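You operate a simulated robot arm through the tools that you are given. There is no shell and no other tool. Be economical: measure what you need, move in short steps, check, and stop when the job is done.

Carry out the task below with a simulated robot arm. There is one attempt and no reset: what you move stays moved.

JOB
Bring the test rig to 6 bar and set the back stroke to about 2 seconds.
Fine: guard shut, air left on, within 0.3 bar, proved by a test run; leave the other flow knob alone.

The check looks at the end state, three seconds after you hand in, the way a careful person would. Anything else that was tipped, shoved, dropped, spilled or broken makes it a failure.

ROBOT AND FRAMES
A 7-joint arm with a two-finger parallel gripper, fixed in place. Base frame: the origin is at the foot of the arm, x ahead of it, y to its left, z up; the work surface is at about z = 0.971. Lengths are in m, angles in rad, forces in N, time in s.
With the tool pointing down near the work surface it reaches from about 0.26 to 0.68 m from the base axis. Its first joint turns from -1.152 to 1.152 rad. Payload 1.57 kg.
The tool frame sits at the grasp point between the pads (the TCP): z along the fingers, y along the line on which they close. The tips reach 0.03 m beyond it. The gripper opens to 0.11 m. The fingers are 0.024 m wide and 0.012 m thick; the gripper's body (0.048 by 0.112 m) begins 0.078 m behind the TCP.
Orientation is that of the tool frame in the base frame, as a unit quaternion [w, x, y, z]. With the fingers straight down and closing along the base's y, the tool's x points along the base's -x, its y along +y and its z along -z.

CONTROLS
- The arm moves only by the tool step_arm. Its argument "plan" is text: rows parted by semicolons, each of 7 numbers parted by spaces: the turn, a rotation vector about the tool's x, y, z in units of 120 degrees (1.0 is 120 degrees), then the shift along the tool's x, y, z in units of 200 mm (1.0 is 200 mm), then the opening, from 0 (shut) to 1 (fully open). In form: rx ry rz x y z grip; .... A call has 1 to 20 rows; each row is the pose to reach, as a shift and turn from the pose commanded when the call began, along the tool's axes at that moment. A call with a number of a shift or a turn outside -1 to 1 is refused whole. Rows are played at 5 a second. More than 0.05 m and 0.15 rad between two rows, or a gripper value outside its range, and nothing of the call is played. Where a pose cannot be reached the arm comes as near as it can. A force on the tool above 60 N (or 10 N above the force at the start of the call, whichever is more), or a blocked arm, ends the call early, and 0.2 s more pass. Each finger travels about 0.108 m/s and halts on what it meets, pressing with about 22 N; the grip force reading is that of the motor and also rises with nothing between the fingers. The clock runs only during rows and for 0.2 s after the last one: add rows that repeat a pose to give the fingers time. The reply holds the time, the measured pose of the TCP, the force on the tool along the base axes, the opening and the grip force, in the units named above and with some noise.
- Cameras (640 x 400 px; columns grow to the right, rows downward): "scene" is fixed at [0.1777, -0.3941, 1.4263]; the picture's right is [0.70, -0.72, 0.00], its down [-0.27, -0.26, -0.93] and it looks along [0.67, 0.65, -0.37] (base axes); focal length 238 px, centre (320, 200). "wrist" rides on the gripper at [0.07, 0.016, -0.141] in the tool frame; the picture's right is [-0.23, 0.97, 0.00], its down [-0.86, -0.20, -0.48] and it looks along [-0.47, -0.11, 0.88] (tool axes); focal length 222 px, centre (320, 200). There is no depth. A picture from a camera that has moved, and an enlarged one, comes with that camera's place and axes in the base frame and with its lens.
- capture(camera): a new picture of that camera. The clock stands still meanwhile.
- enlarge(camera, box): a new picture of the part [left, top, right, bottom] of that camera's present view, enlarged. The clock stands still meanwhile.
- hand_in(): hands the job in; it is judged then, once.

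Go step by step. Nothing tells you positions but the pictures and the camera data: compare them with the known pose of the tool, close in by small moves and look again before you grip or let go. The budget is 120 turns and 84 pictures, counting those below and the enlarged ones. Unless the task says otherwise, let go and move clear before handing in, and close with one line.

The tools are called after "Call:" by a JSON object that holds its "op" and its "data". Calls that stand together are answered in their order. step_arm: Moves the arm, as the interface text tells. Its arguments: {"type":"object","properties":{"plan":{"type":"string"}},"required":["plan"]} The other tools are called the same way: capture (camera) takes a picture; enlarge (camera, box) takes an enlarged picture of a part of a camera's view; hand_in () hands the job in.

At the start:

```text
t: 0.0
tcp_pos: [0.3058, -0.1763, 1.3122]
tcp_rot: [0.0, 0.0, 1.0, -0.001]
force: [0.0, 0.6, -0.6]
finger_gap: 0.1098
finger_force: 0.1
```

scene: 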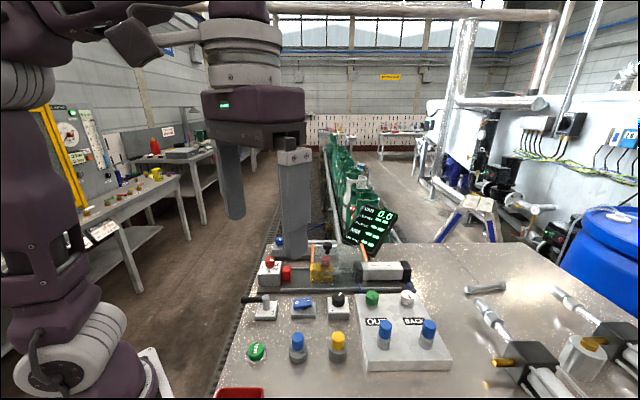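
wrist: 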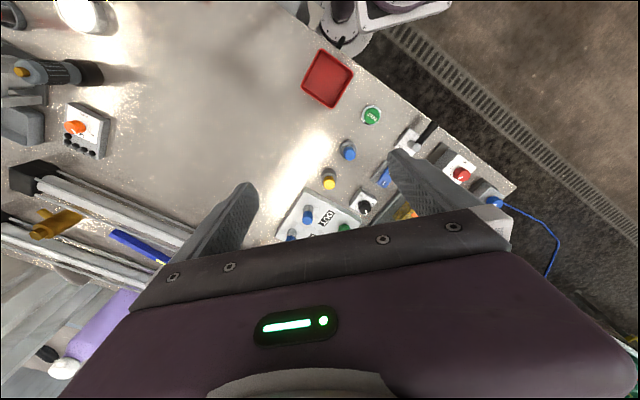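

I see a panel with a lever, knobs, buttons and a display on the bench; I'll look closer before moving.

Call:
{"op": "enlarge", "data": {"camera": "scene", "box": [220, 200, 460, 400]}}

Call:
{"op": "enlarge", "data": {"camera": "wrist", "box": [260, 60, 520, 260]}}

Call:
{"op": "enlarge", "data": {"camera": "scene", "box": [340, 195, 410, 260]}}

```text
2.00 times, centred on (340, 300) of scene
camera zoom: at [0.1777, -0.3941, 1.4263], right [0.7, -0.72, 0.0], down [-0.27, -0.26, -0.93], along [0.67, 0.65, -0.37], focal length 476 px, centre (280, 0)
```

zoom: 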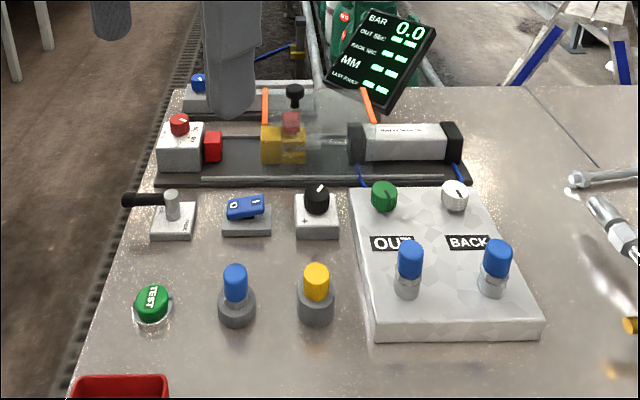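

```text
2.00 times, centred on (390, 160) of wrist
camera zoom: at [0.2357, -0.1594, 1.4544], right [0.23, 0.97, 0.0], down [0.86, -0.2, 0.48], along [0.47, -0.11, -0.88], focal length 444 px, centre (180, 280)
```

zoom: 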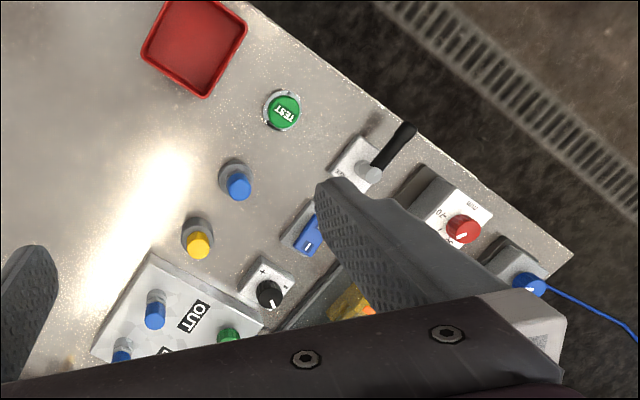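

```text
6.15 times, centred on (375, 228) of scene
camera zoom: at [0.1777, -0.3941, 1.4263], right [0.7, -0.72, 0.0], down [-0.27, -0.26, -0.93], along [0.67, 0.65, -0.37], focal length 1463 px, centre (-18, 31)
```

zoom: 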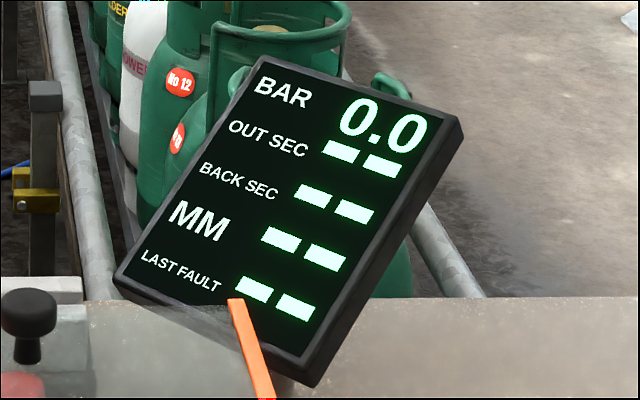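

The panel sits rotated about 45°, with lever, rocker, pressure knob, TEST and an OUT/BACK block. I'll zoom into details for the guard and knob marks.

Call:
{"op": "enlarge", "data": {"camera": "scene", "box": [250, 230, 340, 290]}}

Call:
{"op": "enlarge", "data": {"camera": "scene", "box": [230, 285, 350, 365]}}

Call:
{"op": "enlarge", "data": {"camera": "scene", "box": [345, 280, 465, 370]}}

```text
6.67 times, centred on (295, 260) of scene
camera zoom: at [0.1777, -0.3941, 1.4263], right [0.7, -0.72, 0.0], down [-0.27, -0.26, -0.93], along [0.67, 0.65, -0.37], focal length 1585 px, centre (487, -200)
```

zoom: 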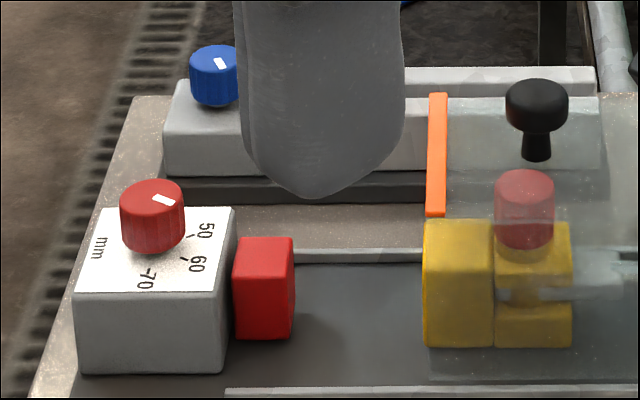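

```text
5.00 times, centred on (290, 325) of scene
camera zoom: at [0.1777, -0.3941, 1.4263], right [0.7, -0.72, 0.0], down [-0.27, -0.26, -0.93], along [0.67, 0.65, -0.37], focal length 1189 px, centre (470, -425)
```

zoom: 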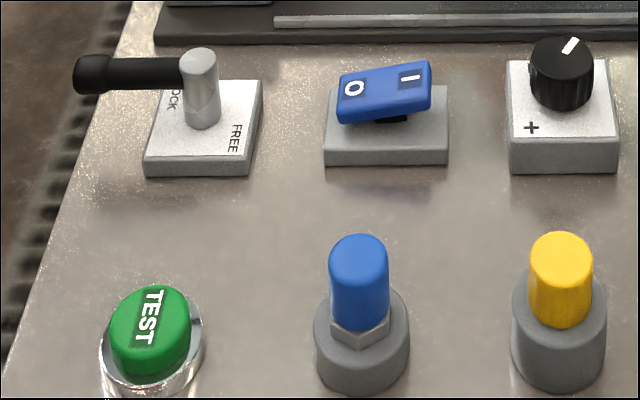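

```text
4.44 times, centred on (405, 325) of scene
camera zoom: at [0.1777, -0.3941, 1.4263], right [0.7, -0.72, 0.0], down [-0.27, -0.26, -0.93], along [0.67, 0.65, -0.37], focal length 1057 px, centre (-58, -356)
```

zoom: 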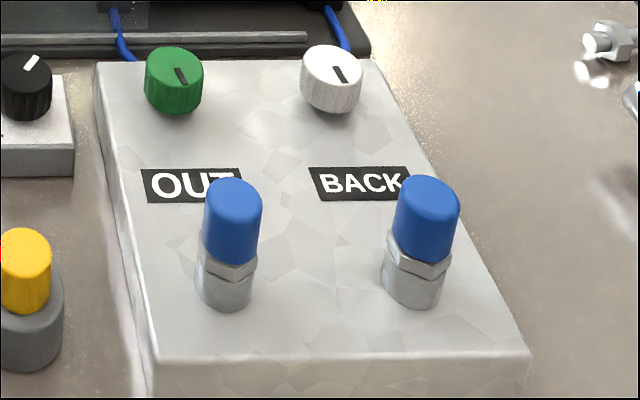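

Guard hood seems to be a sliding clear cover with a black knob; the rocker is at O and pressure 0. I'll move up over the panel for a top view.

Call:
{"op": "step_arm", "data": {"plan": "0 0 0 -0.14 0.08 -0.09 1; 0 0 0 -0.28 0.16 -0.18 1; 0 0 0 -0.42 0.24 -0.27 1; 0 0 0 -0.56 0.32 -0.36 1; 0 0 0 -0.7 0.4 -0.45 1; 0 0 0 -0.7 0.4 -0.45 1"}}

Call:
{"op": "capture", "data": {"camera": "wrist"}}

Call:
{"op": "capture", "data": {"camera": "scene"}}

```text
t: 1.4
tcp_pos: [0.3945, -0.1017, 1.3364]
tcp_rot: [0.001, 0.0, 1.0, -0.001]
force: [-0.2, -0.2, 0.2]
finger_gap: 0.11
finger_force: 0.1
out of reach, approached as far as the arm can: row 2, 3, 4, 5, 6
```

```text
75 pictures are left
camera wrist: at [0.3245, -0.0852, 1.4787], right [0.23, 0.97, 0.0], down [0.85, -0.2, 0.48], along [0.47, -0.11, -0.88], focal length 222 px, centre (320, 200)
```

wrist: 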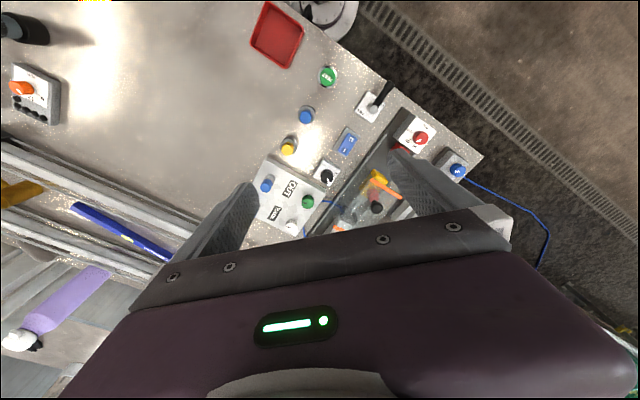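

```text
74 pictures are left
```

scene: 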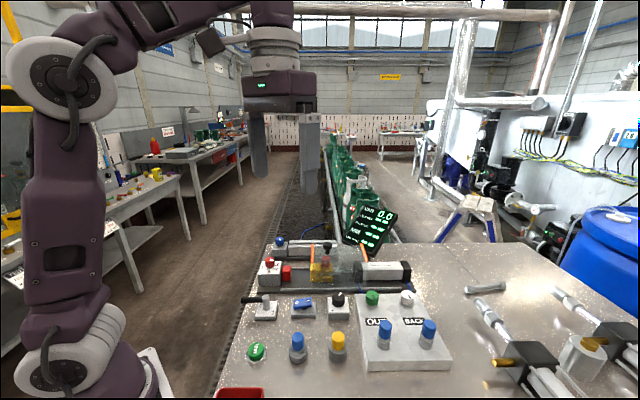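

Call:
{"op": "enlarge", "data": {"camera": "scene", "box": [250, 225, 420, 300]}}

Call:
{"op": "enlarge", "data": {"camera": "wrist", "box": [260, 60, 480, 240]}}

```text
3.76 times, centred on (335, 262) of scene
camera zoom: at [0.1777, -0.3941, 1.4263], right [0.7, -0.72, 0.0], down [-0.27, -0.26, -0.93], along [0.67, 0.65, -0.37], focal length 895 px, centre (264, -35)
```

zoom: 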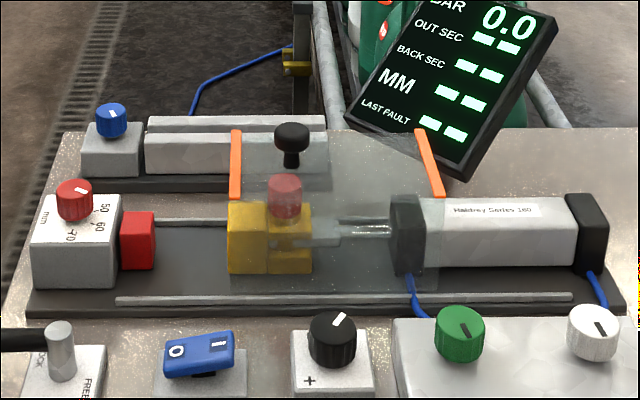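

```text
2.22 times, centred on (370, 150) of wrist
camera zoom: at [0.3245, -0.0852, 1.4787], right [0.23, 0.97, 0.0], down [0.85, -0.2, 0.48], along [0.47, -0.11, -0.88], focal length 494 px, centre (209, 311)
```

zoom: 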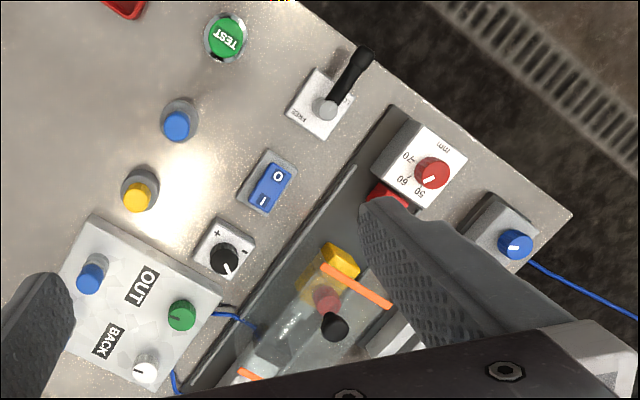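

Rocker's I end is near (0.477, -0.066, 0.99). I'll come lower with shut fingers, first checking how the commanded pose is tracked.

Call:
{"op": "step_arm", "data": {"plan": "0 0 0 0 0 0.2 0.5; 0 0 0 0 0 0.4 0; 0 0 0 0 0 0.6 0; 0 0 0 0 0 0.8 0; 0 0 0 0 0 0.8 0"}}

```text
t: 2.6
tcp_pos: [0.3902, -0.1035, 1.1764]
tcp_rot: [-0.001, 0.0, 1.0, -0.001]
force: [-0.8, -0.2, -0.3]
finger_gap: 0.0
finger_force: 20.7
```

Tracking is clear. Now moving to hover over the rocker.

Call:
{"op": "step_arm", "data": {"plan": "0 0 0 -0.15 0.06 0.08 0; 0 0 0 -0.3 0.12 0.16 0; 0 0 0 -0.44 0.185 0.25 0; 0 0 0 -0.44 0.185 0.25 0"}}

Call:
{"op": "capture", "data": {"camera": "wrist"}}

Call:
{"op": "enlarge", "data": {"camera": "scene", "box": [230, 220, 430, 350]}}

```text
t: 3.6
tcp_pos: [0.4775, -0.0693, 1.1262]
tcp_rot: [0.0, 0.0, 1.0, 0.0]
force: [-1.1, 0.6, 0.2]
finger_gap: 0.0
finger_force: 21.0
```

```text
71 pictures are left
camera wrist: at [0.4081, -0.0513, 1.2687], right [0.23, 0.97, 0.0], down [0.86, -0.2, 0.48], along [0.47, -0.11, -0.88], focal length 222 px, centre (320, 200)
```

wrist: 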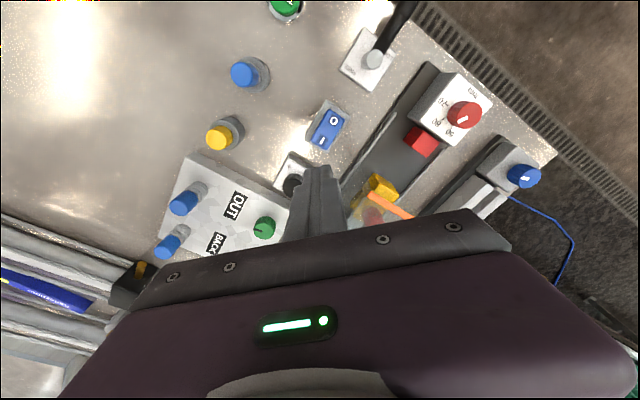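

```text
3.08 times, centred on (330, 285) of scene
camera zoom: at [0.1777, -0.3941, 1.4263], right [0.7, -0.72, 0.0], down [-0.27, -0.26, -0.93], along [0.67, 0.65, -0.37], focal length 732 px, centre (289, -62)
```

zoom: 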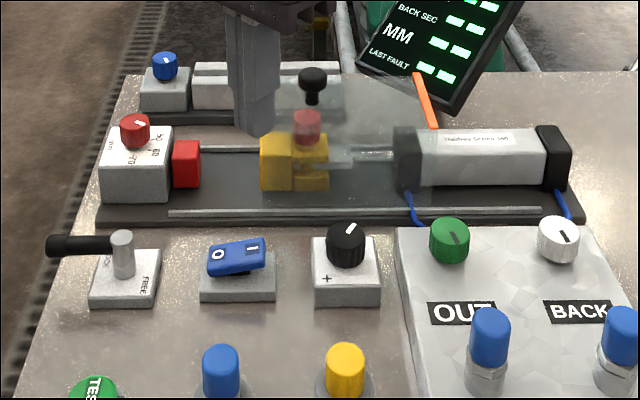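

The fingertips are above the I end. I'll descend.

Call:
{"op": "step_arm", "data": {"plan": "0 0 0 0 0 0.15 0; 0 0 0 0 0 0.3 0; 0 0 0 0 0 0.4 0; 0 0 0 0 0 0.44 0; 0 0 0 0 0 0.47 0"}}

Call:
{"op": "enlarge", "data": {"camera": "scene", "box": [230, 200, 430, 350]}}

```text
t: 4.8
tcp_pos: [0.4786, -0.0693, 1.0321]
tcp_rot: [0.001, -0.001, 1.0, -0.001]
force: [-0.2, -0.5, 0.2]
finger_gap: 0.0
finger_force: 21.0
```

```text
2.67 times, centred on (330, 275) of scene
camera zoom: at [0.1777, -0.3941, 1.4263], right [0.7, -0.72, 0.0], down [-0.27, -0.26, -0.93], along [0.67, 0.65, -0.37], focal length 634 px, centre (293, 0)
```

zoom: 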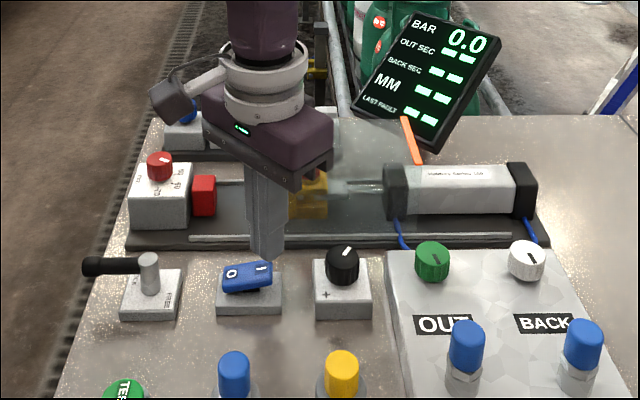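

The tip is still about 1 cm above the rocker's I end; continue down slowly.

Call:
{"op": "step_arm", "data": {"plan": "0 0 0 0 0.01 0.03 0; 0 0 0 0 0.01 0.06 0; 0 0 0 0 0.01 0.08 0; 0 0 0 0 0.01 0.1 0"}}

Call:
{"op": "enlarge", "data": {"camera": "scene", "box": [230, 200, 430, 350]}}

```text
t: 5.8
tcp_pos: [0.4794, -0.0667, 1.0147]
tcp_rot: [0.0, 0.0, 1.0, -0.001]
force: [1.2, -1.3, 1.6]
finger_gap: 0.0
finger_force: 21.2
```

```text
2.67 times, centred on (330, 275) of scene
camera zoom: at [0.1777, -0.3941, 1.4263], right [0.7, -0.72, 0.0], down [-0.27, -0.26, -0.93], along [0.67, 0.65, -0.37], focal length 634 px, centre (293, 0)
```

zoom: 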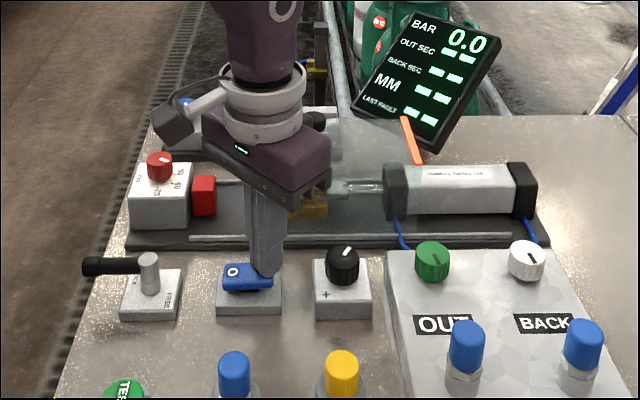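

The rocker has tipped to I. The display still shows 0.0, so I'll lift and look again.

Call:
{"op": "step_arm", "data": {"plan": "0 0 0 0 0 -0.1 0; 0 0 0 0.08 0 -0.3 0; 0 0 0 0.25 0 -0.5 0.3; 0 0 0 0.45 0 -0.65 0.5; 0 0 0 0.45 0 -0.65 0.5"}}

Call:
{"op": "enlarge", "data": {"camera": "scene", "box": [230, 190, 430, 315]}}

Call:
{"op": "capture", "data": {"camera": "wrist"}}

```text
refused: row 3 steps farther than a row can; nothing moved
```

```text
3.20 times, centred on (330, 252) of scene
camera zoom: at [0.1777, -0.3941, 1.4263], right [0.7, -0.72, 0.0], down [-0.27, -0.26, -0.93], along [0.67, 0.65, -0.37], focal length 761 px, centre (288, 32)
```

zoom: 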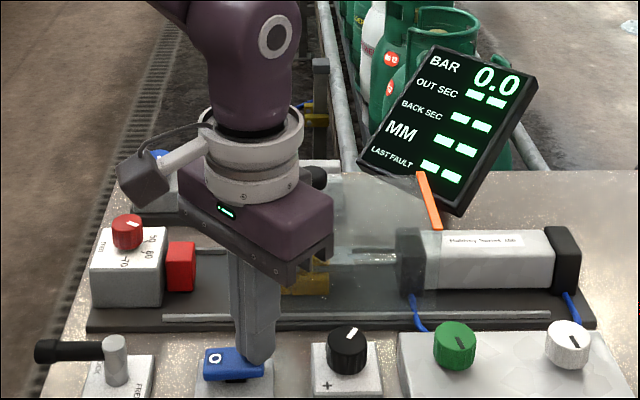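

```text
66 pictures are left
camera wrist: at [0.4094, -0.0509, 1.1552], right [0.23, 0.97, 0.0], down [0.85, -0.2, 0.48], along [0.47, -0.11, -0.88], focal length 222 px, centre (320, 200)
```

wrist: 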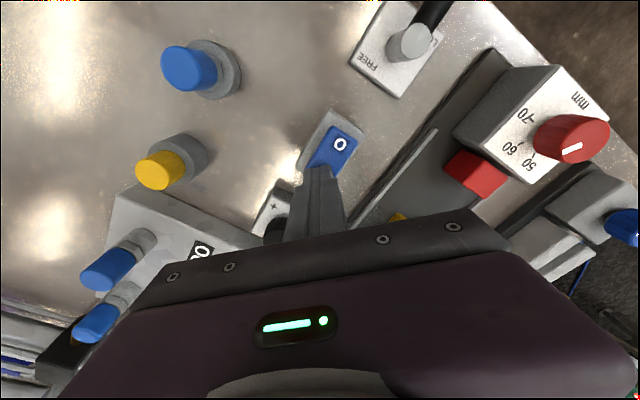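

The refusal was a step-size slip; I'll lift in smaller steps and check the rocker.

Call:
{"op": "step_arm", "data": {"plan": "0 0 0 0 0 -0.15 0; 0 0 0 0.1 0 -0.35 0; 0 0 0 0.25 0 -0.5 0.2; 0 0 0 0.4 0 -0.6 0.4; 0 0 0 0.4 0 -0.6 0.5"}}

Call:
{"op": "enlarge", "data": {"camera": "scene", "box": [230, 190, 430, 315]}}

Call:
{"op": "capture", "data": {"camera": "wrist"}}

```text
t: 7.0
tcp_pos: [0.398, -0.0648, 1.1335]
tcp_rot: [0.0, 0.0, 1.0, -0.001]
force: [0.3, -1.0, -0.6]
finger_gap: 0.0549
finger_force: 0.2
```

```text
3.20 times, centred on (330, 252) of scene
camera zoom: at [0.1777, -0.3941, 1.4263], right [0.7, -0.72, 0.0], down [-0.27, -0.26, -0.93], along [0.67, 0.65, -0.37], focal length 761 px, centre (288, 32)
```

zoom: 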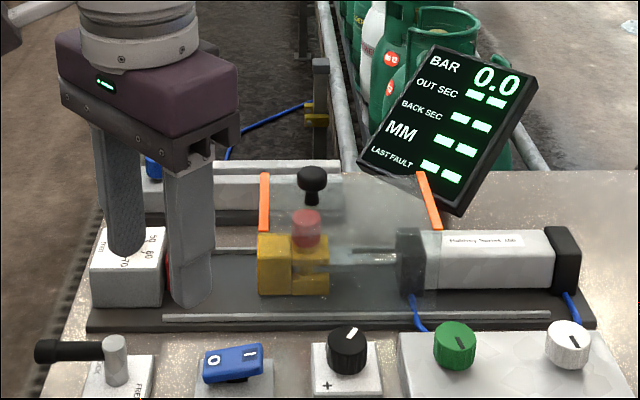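

```text
64 pictures are left
camera wrist: at [0.3295, -0.049, 1.276], right [0.23, 0.97, 0.0], down [0.86, -0.2, 0.48], along [0.47, -0.11, -0.88], focal length 222 px, centre (320, 200)
```

wrist: 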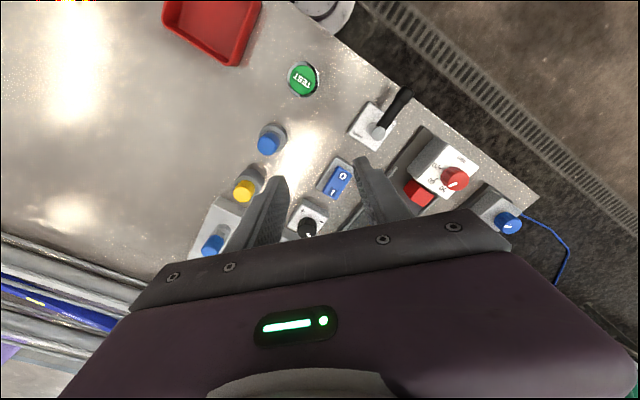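

Call:
{"op": "enlarge", "data": {"camera": "scene", "box": [230, 285, 350, 365]}}

```text
5.00 times, centred on (290, 325) of scene
camera zoom: at [0.1777, -0.3941, 1.4263], right [0.7, -0.72, 0.0], down [-0.27, -0.26, -0.93], along [0.67, 0.65, -0.37], focal length 1189 px, centre (470, -425)
```

zoom: 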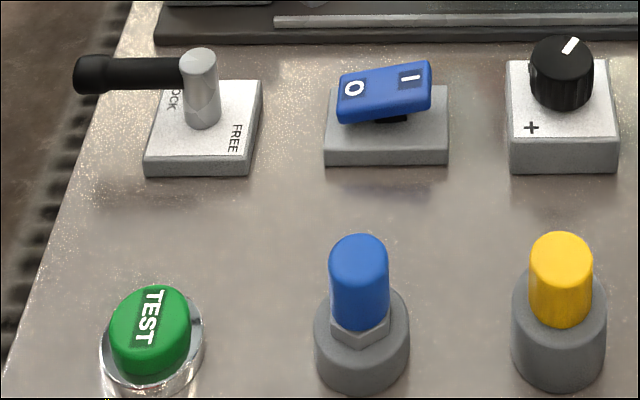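

The rocker sprang back: not pressed far enough. I'll go back and press deeper.

Call:
{"op": "step_arm", "data": {"plan": "0 0 0 -0.1 0 0 0.2; 0 0 0 -0.25 -0.01 0.05 0; 0 0 0 -0.40 -0.02 0.15 0; 0 0 0 -0.41 -0.02 0.35 0; 0 0 0 -0.41 -0.02 0.52 0; 0 0 0 -0.41 -0.02 0.58 0; 0 0 0 -0.41 -0.02 0.61 0; 0 0 0 -0.41 -0.02 0.63 0; 0 0 0 -0.41 -0.02 0.65 0"}}

Call:
{"op": "enlarge", "data": {"camera": "scene", "box": [230, 190, 430, 315]}}

```text
t: 9.0
tcp_pos: [0.4819, -0.0733, 1.0116]
tcp_rot: [0.004, -0.001, 1.0, -0.003]
force: [-8.4, 0.8, 20.8]
finger_gap: 0.0
finger_force: 21.4
stopped in row 9: the force on the tool passed its limit (the readings are from after the stop); the commanded pose is now the measured one
```

```text
3.20 times, centred on (330, 252) of scene
camera zoom: at [0.1771, -0.394, 1.4264], right [0.7, -0.72, 0.0], down [-0.27, -0.26, -0.93], along [0.67, 0.65, -0.37], focal length 761 px, centre (288, 32)
```

zoom: 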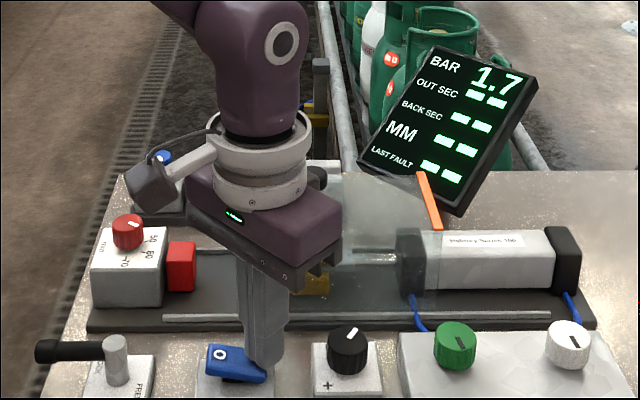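

Air is on and the gauge is rising. Lifting off to read the settled value.

Call:
{"op": "step_arm", "data": {"plan": "0 0 0 0 0 -0.15 0; 0 0 0 0.1 0 -0.35 0; 0 0 0 0.25 0 -0.5 0.2; 0 0 0 0.4 0 -0.6 0.4; 0 0 0 0.4 0 -0.6 0.5; 0 0 0 0.4 0 -0.6 0.5; 0 0 0 0.4 0 -0.6 0.5"}}

Call:
{"op": "enlarge", "data": {"camera": "scene", "box": [230, 190, 430, 315]}}

Call:
{"op": "enlarge", "data": {"camera": "wrist", "box": [200, 60, 420, 260]}}

```text
t: 10.6
tcp_pos: [0.4039, -0.0728, 1.13]
tcp_rot: [0.005, 0.001, 1.0, -0.003]
force: [0.3, -0.3, 0.2]
finger_gap: 0.055
finger_force: 0.0
```

```text
3.20 times, centred on (330, 252) of scene
camera zoom: at [0.1777, -0.3941, 1.4263], right [0.7, -0.72, 0.0], down [-0.27, -0.26, -0.93], along [0.67, 0.65, -0.37], focal length 761 px, centre (288, 32)
```

zoom: 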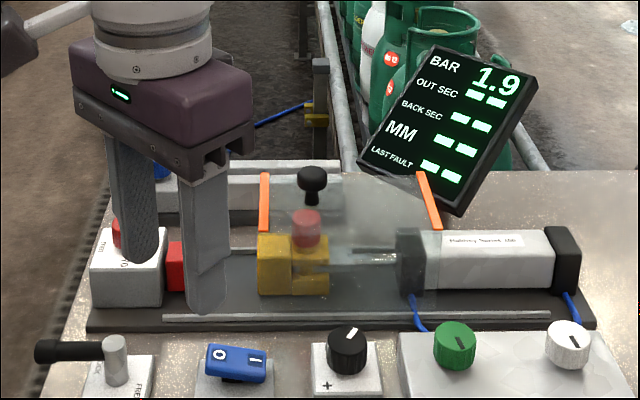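

```text
2.00 times, centred on (310, 160) of wrist
camera zoom: at [0.334, -0.0549, 1.2701], right [0.23, 0.97, 0.0], down [0.85, -0.2, 0.49], along [0.47, -0.11, -0.87], focal length 444 px, centre (340, 280)
```

zoom: 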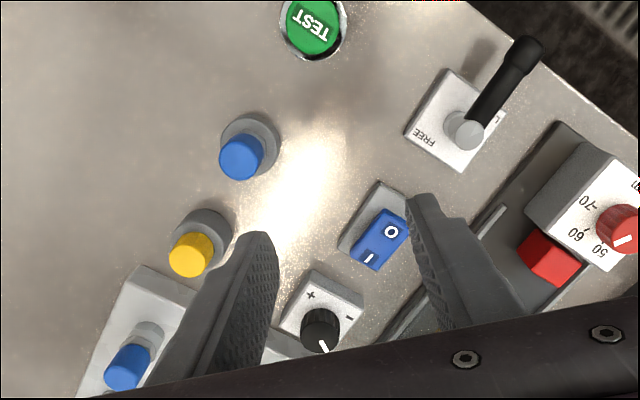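

Pressure is 1.9 bar. Next the black regulator knob, near (0.518, -0.117): I'll turn the gripper 45° to line up with the panel and hover above it, fingers open.

Call:
{"op": "step_arm", "data": {"plan": "0 0 -0.0625 -0.1 -0.04 0 0.5; 0 0 -0.125 -0.2 -0.08 0 0.5; 0 0 -0.1875 -0.3 -0.12 0 0.55; 0 0 -0.25 -0.4 -0.16 0.04 0.55; 0 0 -0.3125 -0.5 -0.2 0.06 0.55; 0 0 -0.375 -0.57 -0.22 0.08 0.55; 0 0 -0.375 -0.57 -0.22 0.08 0.55"}}

Call:
{"op": "capture", "data": {"camera": "wrist"}}

Call:
{"op": "enlarge", "data": {"camera": "scene", "box": [230, 190, 430, 330]}}

```text
t: 12.2
tcp_pos: [0.5164, -0.1163, 1.1152]
tcp_rot: [0.002, -0.384, 0.924, -0.004]
force: [-0.4, -0.8, -0.6]
finger_gap: 0.0606
finger_force: 0.1
```

```text
59 pictures are left
camera wrist: at [0.455, -0.154, 1.255], right [-0.53, 0.85, -0.01], down [0.74, 0.47, 0.48], along [0.41, 0.25, -0.88], focal length 222 px, centre (320, 200)
```

wrist: 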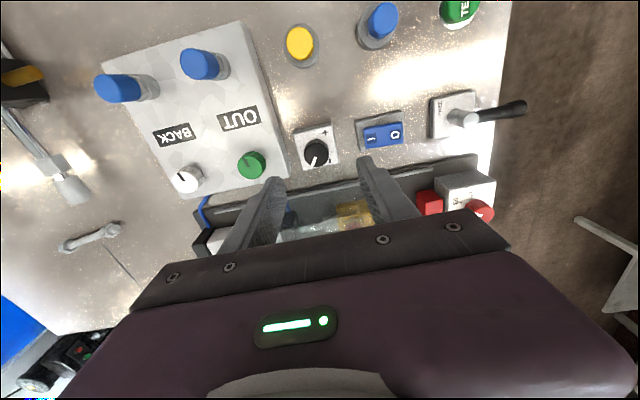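

```text
2.86 times, centred on (330, 260) of scene
camera zoom: at [0.1777, -0.3941, 1.4263], right [0.7, -0.72, 0.0], down [-0.27, -0.26, -0.93], along [0.67, 0.65, -0.37], focal length 679 px, centre (291, 29)
```

zoom: 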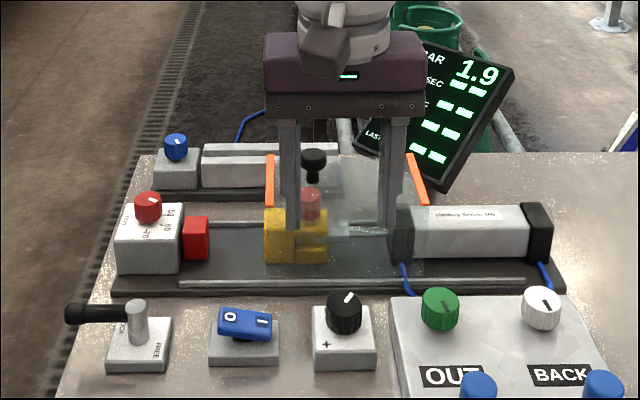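

The knob sits at about (0.518, -0.121); a small correction, then descend partway and check.

Call:
{"op": "step_arm", "data": {"plan": "0 0 0 0.012 -0.023 0.15 0.55; 0 0 0 0.012 -0.023 0.3 0.55; 0 0 0 0.012 -0.023 0.4 0.55; 0 0 0 0.012 -0.023 0.4 0.55"}}

Call:
{"op": "enlarge", "data": {"camera": "scene", "box": [280, 250, 400, 330]}}

Call:
{"op": "enlarge", "data": {"camera": "wrist", "box": [220, 60, 420, 260]}}

```text
t: 13.2
tcp_pos: [0.5207, -0.1223, 1.0352]
tcp_rot: [0.003, -0.383, 0.924, -0.003]
force: [-0.1, 1.0, 0.7]
finger_gap: 0.0605
finger_force: 0.1
```

```text
5.00 times, centred on (340, 290) of scene
camera zoom: at [0.1777, -0.3941, 1.4263], right [0.7, -0.72, 0.0], down [-0.27, -0.26, -0.93], along [0.67, 0.65, -0.37], focal length 1189 px, centre (220, -250)
```

zoom: 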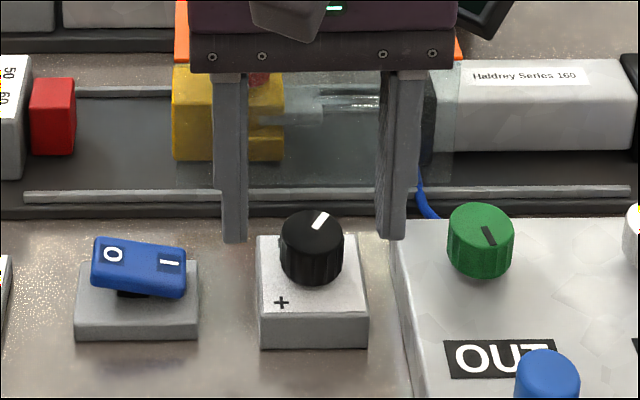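

```text
2.00 times, centred on (320, 160) of wrist
camera zoom: at [0.4585, -0.1586, 1.1766], right [-0.53, 0.85, -0.01], down [0.74, 0.47, 0.48], along [0.41, 0.25, -0.88], focal length 444 px, centre (320, 280)
```

zoom: 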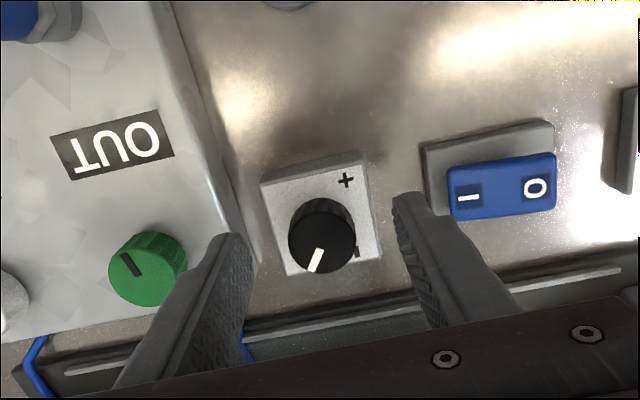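

Fingers are centred over the knob, but the right one is near the OUT block edge. I'll narrow the opening, descend 1 cm and grip.

Call:
{"op": "step_arm", "data": {"plan": "0 0 0 0 0 0 0.4; 0 0 0 0 0 0 0.4; 0 0 0 0 0 0.03 0.4; 0 0 0 0 0 0.055 0.4; 0 0 0 0 0 0.055 0; 0 0 0 0 0 0.055 0; 0 0 0 0 0 0.055 0"}}

Call:
{"op": "enlarge", "data": {"camera": "scene", "box": [280, 250, 400, 330]}}

```text
t: 14.8
tcp_pos: [0.5196, -0.1239, 1.0229]
tcp_rot: [0.004, -0.384, 0.924, -0.005]
force: [16.2, -13.4, -4.0]
finger_gap: 0.0295
finger_force: 39.4
```

```text
5.00 times, centred on (340, 290) of scene
camera zoom: at [0.1782, -0.3945, 1.4261], right [0.7, -0.72, 0.0], down [-0.27, -0.26, -0.93], along [0.67, 0.65, -0.37], focal length 1189 px, centre (220, -250)
```

zoom: 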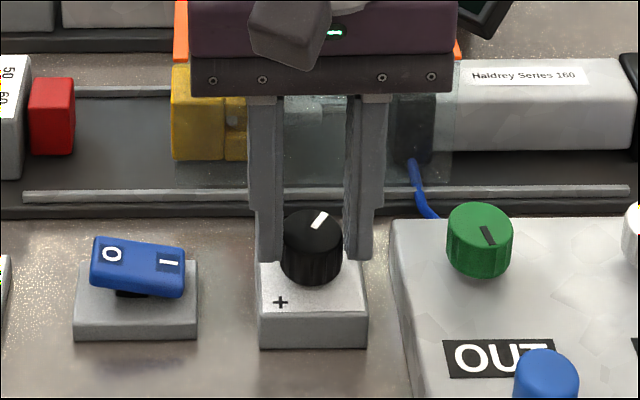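

Knob is gripped (29.5 mm). I'll ease the side load and turn about 24° clockwise to see the effect.

Call:
{"op": "step_arm", "data": {"plan": "0 0 0 0 -0.008 0 0; 0 0 0.05 0 -0.008 0 0; 0 0 0.1 0 -0.008 0 0; 0 0 0.15 0 -0.008 0 0; 0 0 0.2 0 -0.008 0 0; 0 0 0.2 0 -0.008 0 0; 0 0 0.2 0 -0.008 0 0"}}

Call:
{"op": "enlarge", "data": {"camera": "scene", "box": [270, 190, 430, 320]}}

```text
t: 16.4
tcp_pos: [0.5181, -0.1208, 1.0232]
tcp_rot: [0.001, -0.183, 0.983, -0.002]
force: [-13.9, 28.1, 16.6]
finger_gap: 0.0294
finger_force: 38.7
```

```text
3.08 times, centred on (350, 255) of scene
camera zoom: at [0.177, -0.3932, 1.4266], right [0.7, -0.72, 0.0], down [-0.27, -0.26, -0.93], along [0.67, 0.65, -0.37], focal length 732 px, centre (228, 31)
```

zoom: 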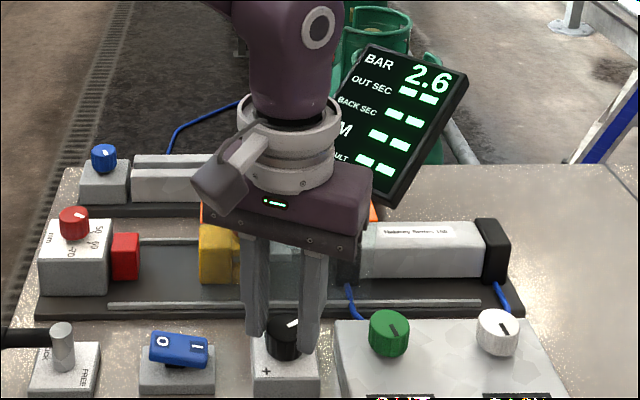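

Clockwise raises pressure (1.9 → 2.6 for 24°). Continue the turn with a small side-load correction.

Call:
{"op": "step_arm", "data": {"plan": "0 0 0.05 0 0.004 0 0; 0 0 0.1 0 0.004 0 0; 0 0 0.15 0 0.004 0 0; 0 0 0.2 0 0.004 0 0; 0 0 0.25 0 0.004 0 0; 0 0 0.3 0 0.004 0 0; 0 0 0.35 0 0.004 0 0; 0 0 0.4 0 0.004 0 0; 0 0 0.4 0 0.004 0 0; 0 0 0.4 0 0.004 0 0"}}

Call:
{"op": "enlarge", "data": {"camera": "scene", "box": [270, 190, 430, 320]}}

```text
t: 18.6
tcp_pos: [0.5207, -0.1139, 1.0217]
tcp_rot: [0.006, 0.231, 0.973, 0.004]
force: [10.2, 52.4, 16.4]
finger_gap: 0.0292
finger_force: 38.5
```

```text
3.08 times, centred on (350, 255) of scene
camera zoom: at [0.1777, -0.3925, 1.4267], right [0.7, -0.72, 0.0], down [-0.27, -0.26, -0.93], along [0.67, 0.65, -0.37], focal length 732 px, centre (228, 31)
```

zoom: 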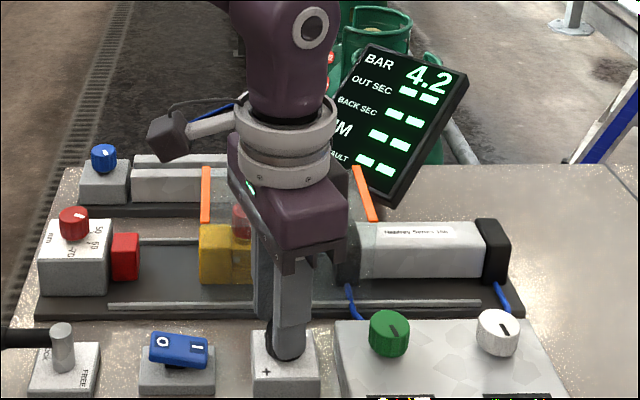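

At 4.2 bar; the drift of the TCP shows the knob axis is really near (0.527, -0.118). I'll recentre on it, then keep turning.

Call:
{"op": "step_arm", "data": {"plan": "0 0 0 -0.007 0.017 0 0; 0 0 0 -0.014 0.033 0 0; 0 0 0.05 -0.014 0.033 0 0; 0 0 0.1 -0.014 0.033 0 0; 0 0 0.15 -0.014 0.033 0 0; 0 0 0.2 -0.014 0.033 0 0; 0 0 0.25 -0.014 0.033 0 0; 0 0 0.3 -0.014 0.033 0 0; 0 0 0.3 -0.014 0.033 0 0; 0 0 0.3 -0.014 0.033 0 0"}}

Call:
{"op": "enlarge", "data": {"camera": "scene", "box": [270, 190, 430, 320]}}

```text
t: 20.8
tcp_pos: [0.526, -0.1138, 1.0235]
tcp_rot: [0.003, 0.522, 0.853, 0.002]
force: [-3.3, 28.8, -19.5]
finger_gap: 0.0287
finger_force: 38.7
```

```text
3.08 times, centred on (350, 255) of scene
camera zoom: at [0.1779, -0.3933, 1.4265], right [0.7, -0.72, 0.0], down [-0.27, -0.26, -0.93], along [0.67, 0.65, -0.37], focal length 732 px, centre (228, 31)
```

zoom: 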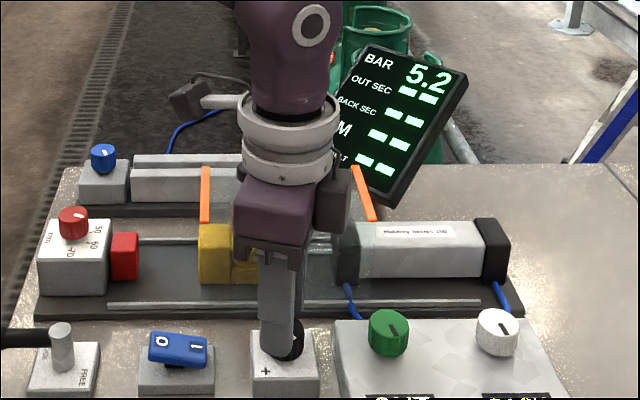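

5.2 bar now. A further ~28° should give 6.0.

Call:
{"op": "step_arm", "data": {"plan": "0 0 0.05 0.013 0.007 0 0; 0 0 0.1 0.013 0.007 0 0; 0 0 0.15 0.013 0.007 0 0; 0 0 0.2 0.013 0.007 0 0; 0 0 0.23 0.013 0.007 0 0; 0 0 0.23 0.013 0.007 0 0; 0 0 0.23 0.013 0.007 0 0; 0 0 0.23 0.013 0.007 0 0"}}

Call:
{"op": "enlarge", "data": {"camera": "scene", "box": [270, 190, 430, 320]}}

```text
t: 22.6
tcp_pos: [0.5262, -0.1143, 1.0239]
tcp_rot: [0.005, 0.71, 0.704, 0.002]
force: [26.8, 2.1, -17.3]
finger_gap: 0.0286
finger_force: 38.4
```

```text
3.08 times, centred on (350, 255) of scene
camera zoom: at [0.1788, -0.3941, 1.4261], right [0.7, -0.72, 0.0], down [-0.27, -0.26, -0.93], along [0.67, 0.65, -0.37], focal length 732 px, centre (228, 31)
```

zoom: 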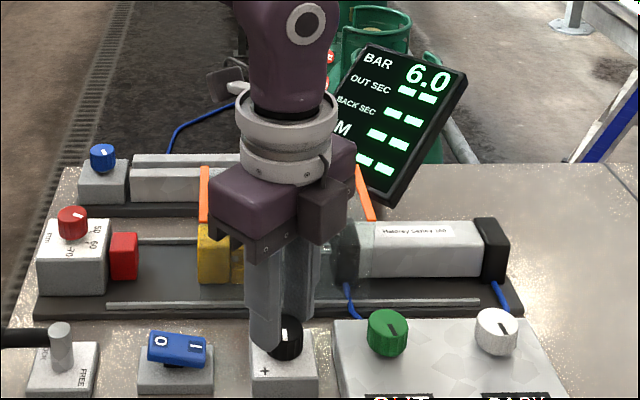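

Reading 6.0. Release gently and lift away, then check it holds.

Call:
{"op": "step_arm", "data": {"plan": "0 0 0 0 0 0 0.36; 0 0 0 0 0 0 0.36; 0 0 0 0 0 -0.1 0.36; 0 0 0 0 0 -0.3 0.36; 0 0 0 0 0 -0.5 0.36; 0 0 0 0 0 -0.5 0.36"}}

Call:
{"op": "enlarge", "data": {"camera": "scene", "box": [230, 190, 430, 330]}}

Call:
{"op": "capture", "data": {"camera": "wrist"}}

```text
t: 24.0
tcp_pos: [0.5237, -0.115, 1.1227]
tcp_rot: [0.005, 0.711, 0.703, 0.001]
force: [-0.1, 0.0, -1.4]
finger_gap: 0.0396
finger_force: 0.0
```

```text
2.86 times, centred on (330, 260) of scene
camera zoom: at [0.1777, -0.3941, 1.4263], right [0.7, -0.72, 0.0], down [-0.27, -0.26, -0.93], along [0.67, 0.65, -0.37], focal length 679 px, centre (291, 29)
```

zoom: 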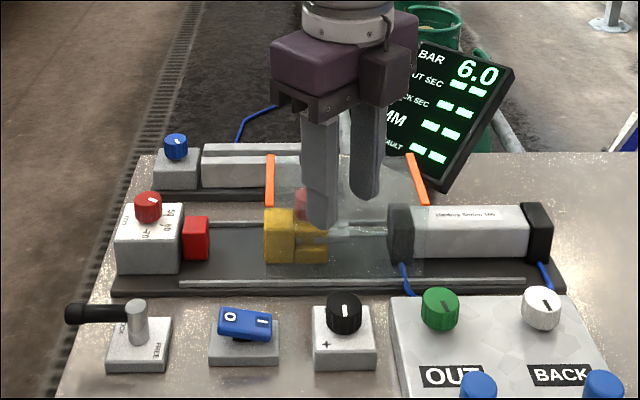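

```text
49 pictures are left
camera wrist: at [0.5406, -0.0434, 1.2637], right [0.97, -0.24, 0.01], down [-0.21, -0.85, 0.48], along [-0.11, -0.47, -0.88], focal length 222 px, centre (320, 200)
```

wrist: 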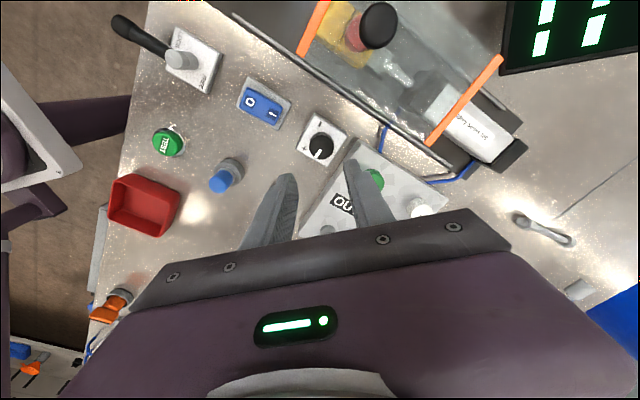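

Pressure is 6.0. Now a closer look at the guard.

Call:
{"op": "enlarge", "data": {"camera": "wrist", "box": [220, 0, 540, 180]}}

```text
2.00 times, centred on (380, 90) of wrist
camera zoom: at [0.5406, -0.0434, 1.2637], right [0.97, -0.24, 0.01], down [-0.21, -0.85, 0.48], along [-0.11, -0.47, -0.88], focal length 444 px, centre (200, 420)
```

zoom: 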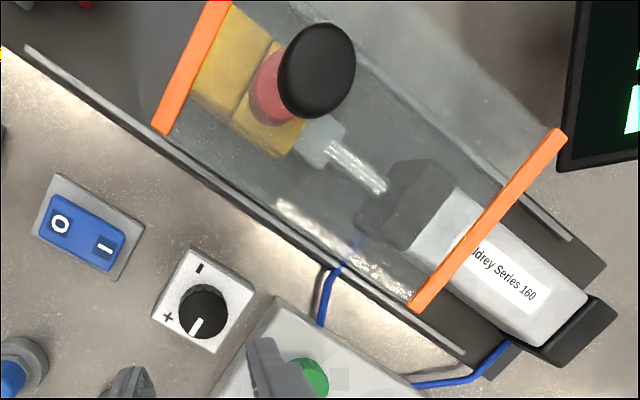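

The hood rides on rails and is slid over the cylinder, i.e. open; shutting means sliding it toward the red stop. Its knob is near (0.587, -0.023, 1.08). I'll rise and turn the gripper back so it closes along the rail.

Call:
{"op": "step_arm", "data": {"plan": "0 0 -0.0625 0 0 -0.1 0.45; 0 0 -0.125 0 0 -0.2 0.45; 0 0 -0.1875 0 0 -0.25 0.45; 0 0 -0.25 0 0 -0.25 0.45; 0 0 -0.3125 0 0 -0.25 0.45; 0 0 -0.375 0 0 -0.25 0.45; 0 0 -0.4375 0 0 -0.25 0.45; 0 0 -0.5 0 0 -0.25 0.45; 0 0 -0.5625 0 0 -0.25 0.45; 0 0 -0.625 0 0 -0.25 0.45; 0 0 -0.6875 0 0 -0.25 0.45; 0 0 -0.75 0 0 -0.25 0.45; 0 0 -0.8125 0 0 -0.25 0.45; 0 0 -0.875 0 0 -0.25 0.45; 0 0 -0.9375 0 0 -0.25 0.45; 0 0 -1 0 0 -0.25 0.45; 0 0 -1 0 0 -0.25 0.45"}}

```text
t: 27.6
tcp_pos: [0.523, -0.1148, 1.174]
tcp_rot: [0.004, -0.256, 0.967, -0.004]
force: [0.0, 0.3, 0.5]
finger_gap: 0.0495
finger_force: 0.1
```

Call:
{"op": "step_arm", "data": {"plan": "0 0 -0.05 -0.17 0.08 0 0.45; 0 0 -0.1 -0.34 0.16 0 0.45; 0 0 -0.128 -0.505 0.24 0.05 0.45; 0 0 -0.128 -0.505 0.24 0.2 0.45; 0 0 -0.128 -0.505 0.24 0.2 0.45"}}

Call:
{"op": "enlarge", "data": {"camera": "wrist", "box": [200, 80, 440, 260]}}

Call:
{"op": "enlarge", "data": {"camera": "scene", "box": [250, 180, 410, 300]}}

```text
t: 28.8
tcp_pos: [0.59, -0.0242, 1.1339]
tcp_rot: [0.003, -0.381, 0.925, -0.004]
force: [0.3, 0.5, 0.7]
finger_gap: 0.0496
finger_force: 0.1
```

```text
2.22 times, centred on (320, 170) of wrist
camera zoom: at [0.5282, -0.0609, 1.2748], right [-0.53, 0.85, -0.01], down [0.74, 0.46, 0.48], along [0.41, 0.25, -0.88], focal length 494 px, centre (320, 267)
```

zoom: 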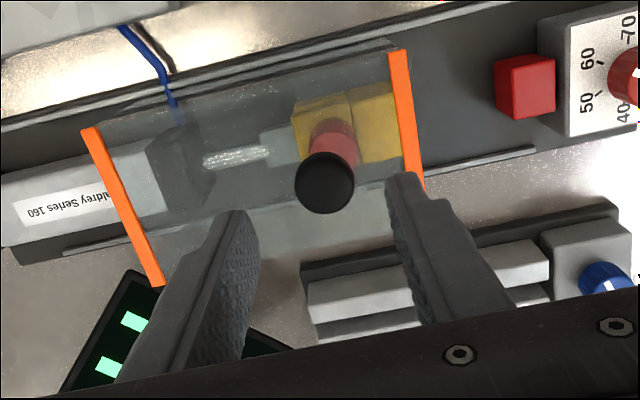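

```text
3.33 times, centred on (330, 240) of scene
camera zoom: at [0.1777, -0.3941, 1.4263], right [0.7, -0.72, 0.0], down [-0.27, -0.26, -0.93], along [0.67, 0.65, -0.37], focal length 793 px, centre (287, 67)
```

zoom: 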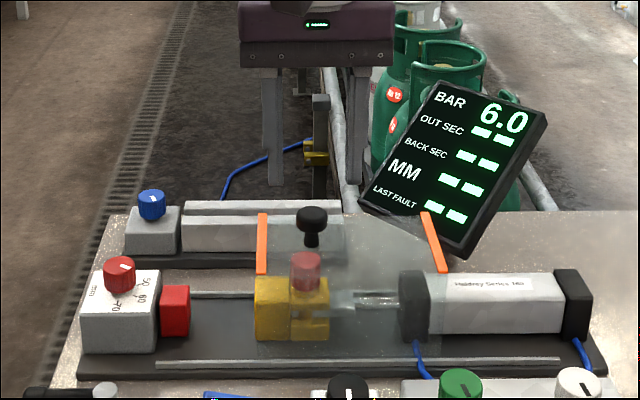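

The hood knob is at (0.586, -0.024, 1.08). Descend and grip it.

Call:
{"op": "step_arm", "data": {"plan": "0 0 0 0.014 0.014 0.1 0.45; 0 0 0 0.014 0.014 0.21 0.45; 0 0 0 0.014 0.014 0.21 0; 0 0 0 0.014 0.014 0.21 0; 0 0 0 0.014 0.014 0.21 0"}}

Call:
{"op": "enlarge", "data": {"camera": "scene", "box": [250, 180, 410, 300]}}

```text
t: 30.0
tcp_pos: [0.585, -0.0229, 1.0921]
tcp_rot: [0.003, -0.381, 0.925, -0.003]
force: [-0.1, 0.4, 2.9]
finger_gap: 0.0252
finger_force: 36.9
```

```text
3.33 times, centred on (330, 240) of scene
camera zoom: at [0.1776, -0.3941, 1.4263], right [0.7, -0.72, 0.0], down [-0.27, -0.26, -0.93], along [0.67, 0.65, -0.37], focal length 793 px, centre (287, 67)
```

zoom: 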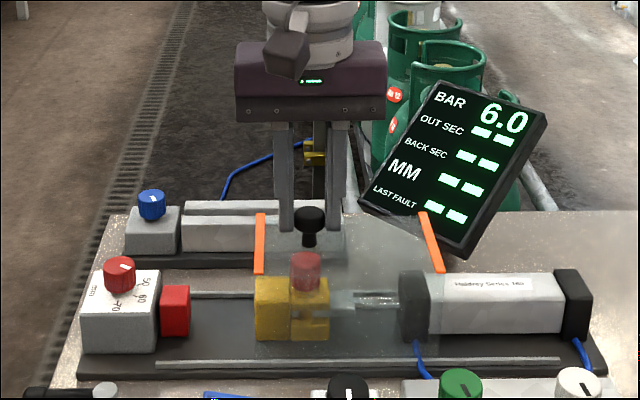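

Knob gripped (25 mm). Slide the hood toward the red stop in small steps.

Call:
{"op": "step_arm", "data": {"plan": "0 0 0 0 0.05 0 0; 0 0 0 0 0.1 0 0; 0 0 0 0 0.15 0 0; 0 0 0 0 0.2 0 0; 0 0 0 0 0.2 0 0"}}

Call:
{"op": "enlarge", "data": {"camera": "scene", "box": [250, 180, 410, 300]}}

```text
t: 31.2
tcp_pos: [0.5571, 0.0056, 1.0901]
tcp_rot: [0.005, -0.381, 0.924, -0.004]
force: [4.0, 3.9, 22.3]
finger_gap: 0.0253
finger_force: 36.9
```

```text
3.33 times, centred on (330, 240) of scene
camera zoom: at [0.1774, -0.394, 1.4263], right [0.7, -0.72, 0.0], down [-0.27, -0.26, -0.93], along [0.67, 0.65, -0.37], focal length 793 px, centre (287, 67)
```

zoom: 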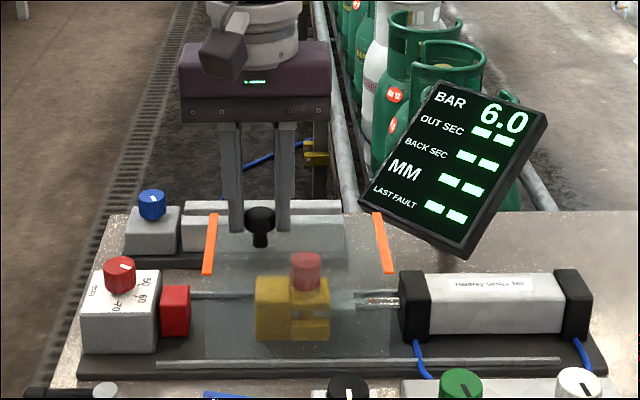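

The hood slides well. Continue until it meets its end stop.

Call:
{"op": "step_arm", "data": {"plan": "0 0 0 0 0.03 -0.01 0; 0 0 0 0 0.06 -0.01 0; 0 0 0 0 0.09 -0.01 0; 0 0 0 0 0.11 -0.01 0; 0 0 0 0 0.11 -0.01 0"}}

Call:
{"op": "enlarge", "data": {"camera": "scene", "box": [250, 180, 410, 300]}}

```text
t: 32.4
tcp_pos: [0.5399, 0.0211, 1.0907]
tcp_rot: [0.001, -0.382, 0.924, -0.003]
force: [-1.1, -1.2, -9.7]
finger_gap: 0.0254
finger_force: 37.0
```

```text
3.33 times, centred on (330, 240) of scene
camera zoom: at [0.1778, -0.3941, 1.4263], right [0.7, -0.72, 0.0], down [-0.27, -0.26, -0.93], along [0.67, 0.65, -0.37], focal length 793 px, centre (287, 67)
```

zoom: 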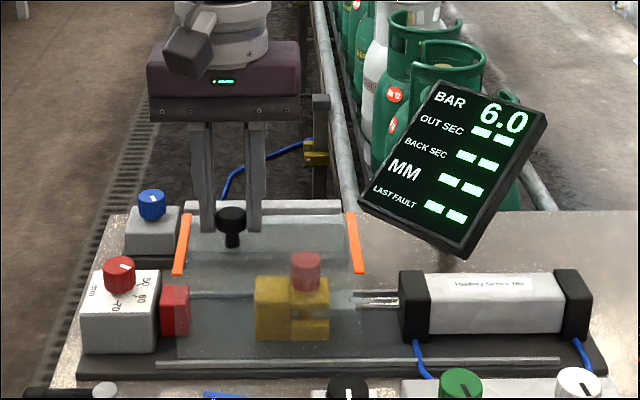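

Still free; continue gently.

Call:
{"op": "step_arm", "data": {"plan": "0 0 0 0 0.02 0.003 0; 0 0 0 0 0.04 0.003 0; 0 0 0 0 0.06 0.003 0; 0 0 0 0 0.08 0.003 0; 0 0 0 0 0.1 0.003 0; 0 0 0 0 0.1 0.003 0"}}

Call:
{"op": "enlarge", "data": {"camera": "scene", "box": [250, 180, 410, 300]}}

```text
t: 33.8
tcp_pos: [0.5286, 0.0355, 1.0916]
tcp_rot: [0.004, -0.38, 0.925, -0.004]
force: [8.3, -20.6, -24.3]
finger_gap: 0.0255
finger_force: 37.0
```

```text
3.33 times, centred on (330, 240) of scene
camera zoom: at [0.1784, -0.3947, 1.426], right [0.7, -0.72, 0.0], down [-0.27, -0.26, -0.93], along [0.67, 0.65, -0.37], focal length 793 px, centre (287, 67)
```

zoom: 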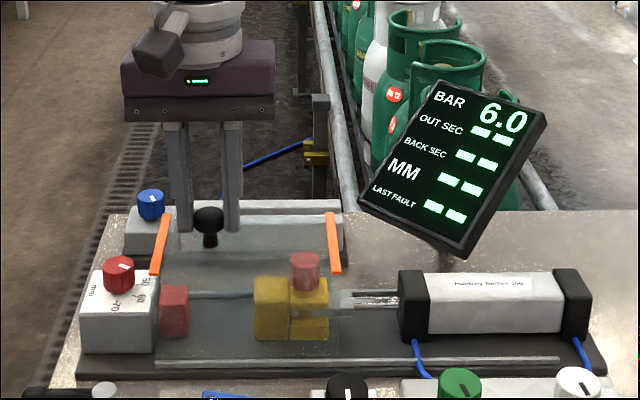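

It has reached its end stop (about 20 N reaction) flush against the stop housing: guard shut. Release and rise.

Call:
{"op": "step_arm", "data": {"plan": "0 0 0 0 -0.015 0.005 0; 0 0 0 0 -0.015 0.005 0.4; 0 0 0 0 -0.015 0.005 0.4; 0 0 0 0 -0.015 -0.15 0.4; 0 0 0 0 -0.015 -0.35 0.4; 0 0 0 0 -0.015 -0.35 0.4"}}

Call:
{"op": "enlarge", "data": {"camera": "scene", "box": [250, 180, 410, 300]}}

Call:
{"op": "enlarge", "data": {"camera": "wrist", "box": [200, 0, 560, 240]}}

```text
t: 35.2
tcp_pos: [0.5279, 0.0353, 1.162]
tcp_rot: [0.002, -0.38, 0.925, -0.004]
force: [-0.2, -0.6, 0.6]
finger_gap: 0.044
finger_force: 0.1
```

```text
3.33 times, centred on (330, 240) of scene
camera zoom: at [0.1777, -0.3941, 1.4263], right [0.7, -0.72, 0.0], down [-0.27, -0.26, -0.93], along [0.67, 0.65, -0.37], focal length 793 px, centre (287, 67)
```

zoom: 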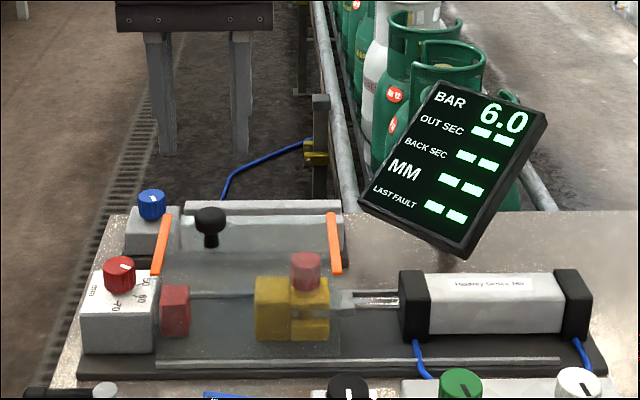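

```text
1.67 times, centred on (380, 120) of wrist
camera zoom: at [0.4661, -0.001, 1.303], right [-0.53, 0.85, -0.01], down [0.74, 0.46, 0.48], along [0.41, 0.25, -0.88], focal length 370 px, centre (220, 333)
```

zoom: 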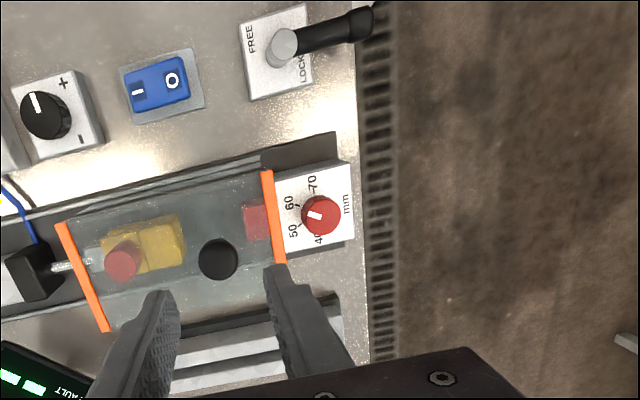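

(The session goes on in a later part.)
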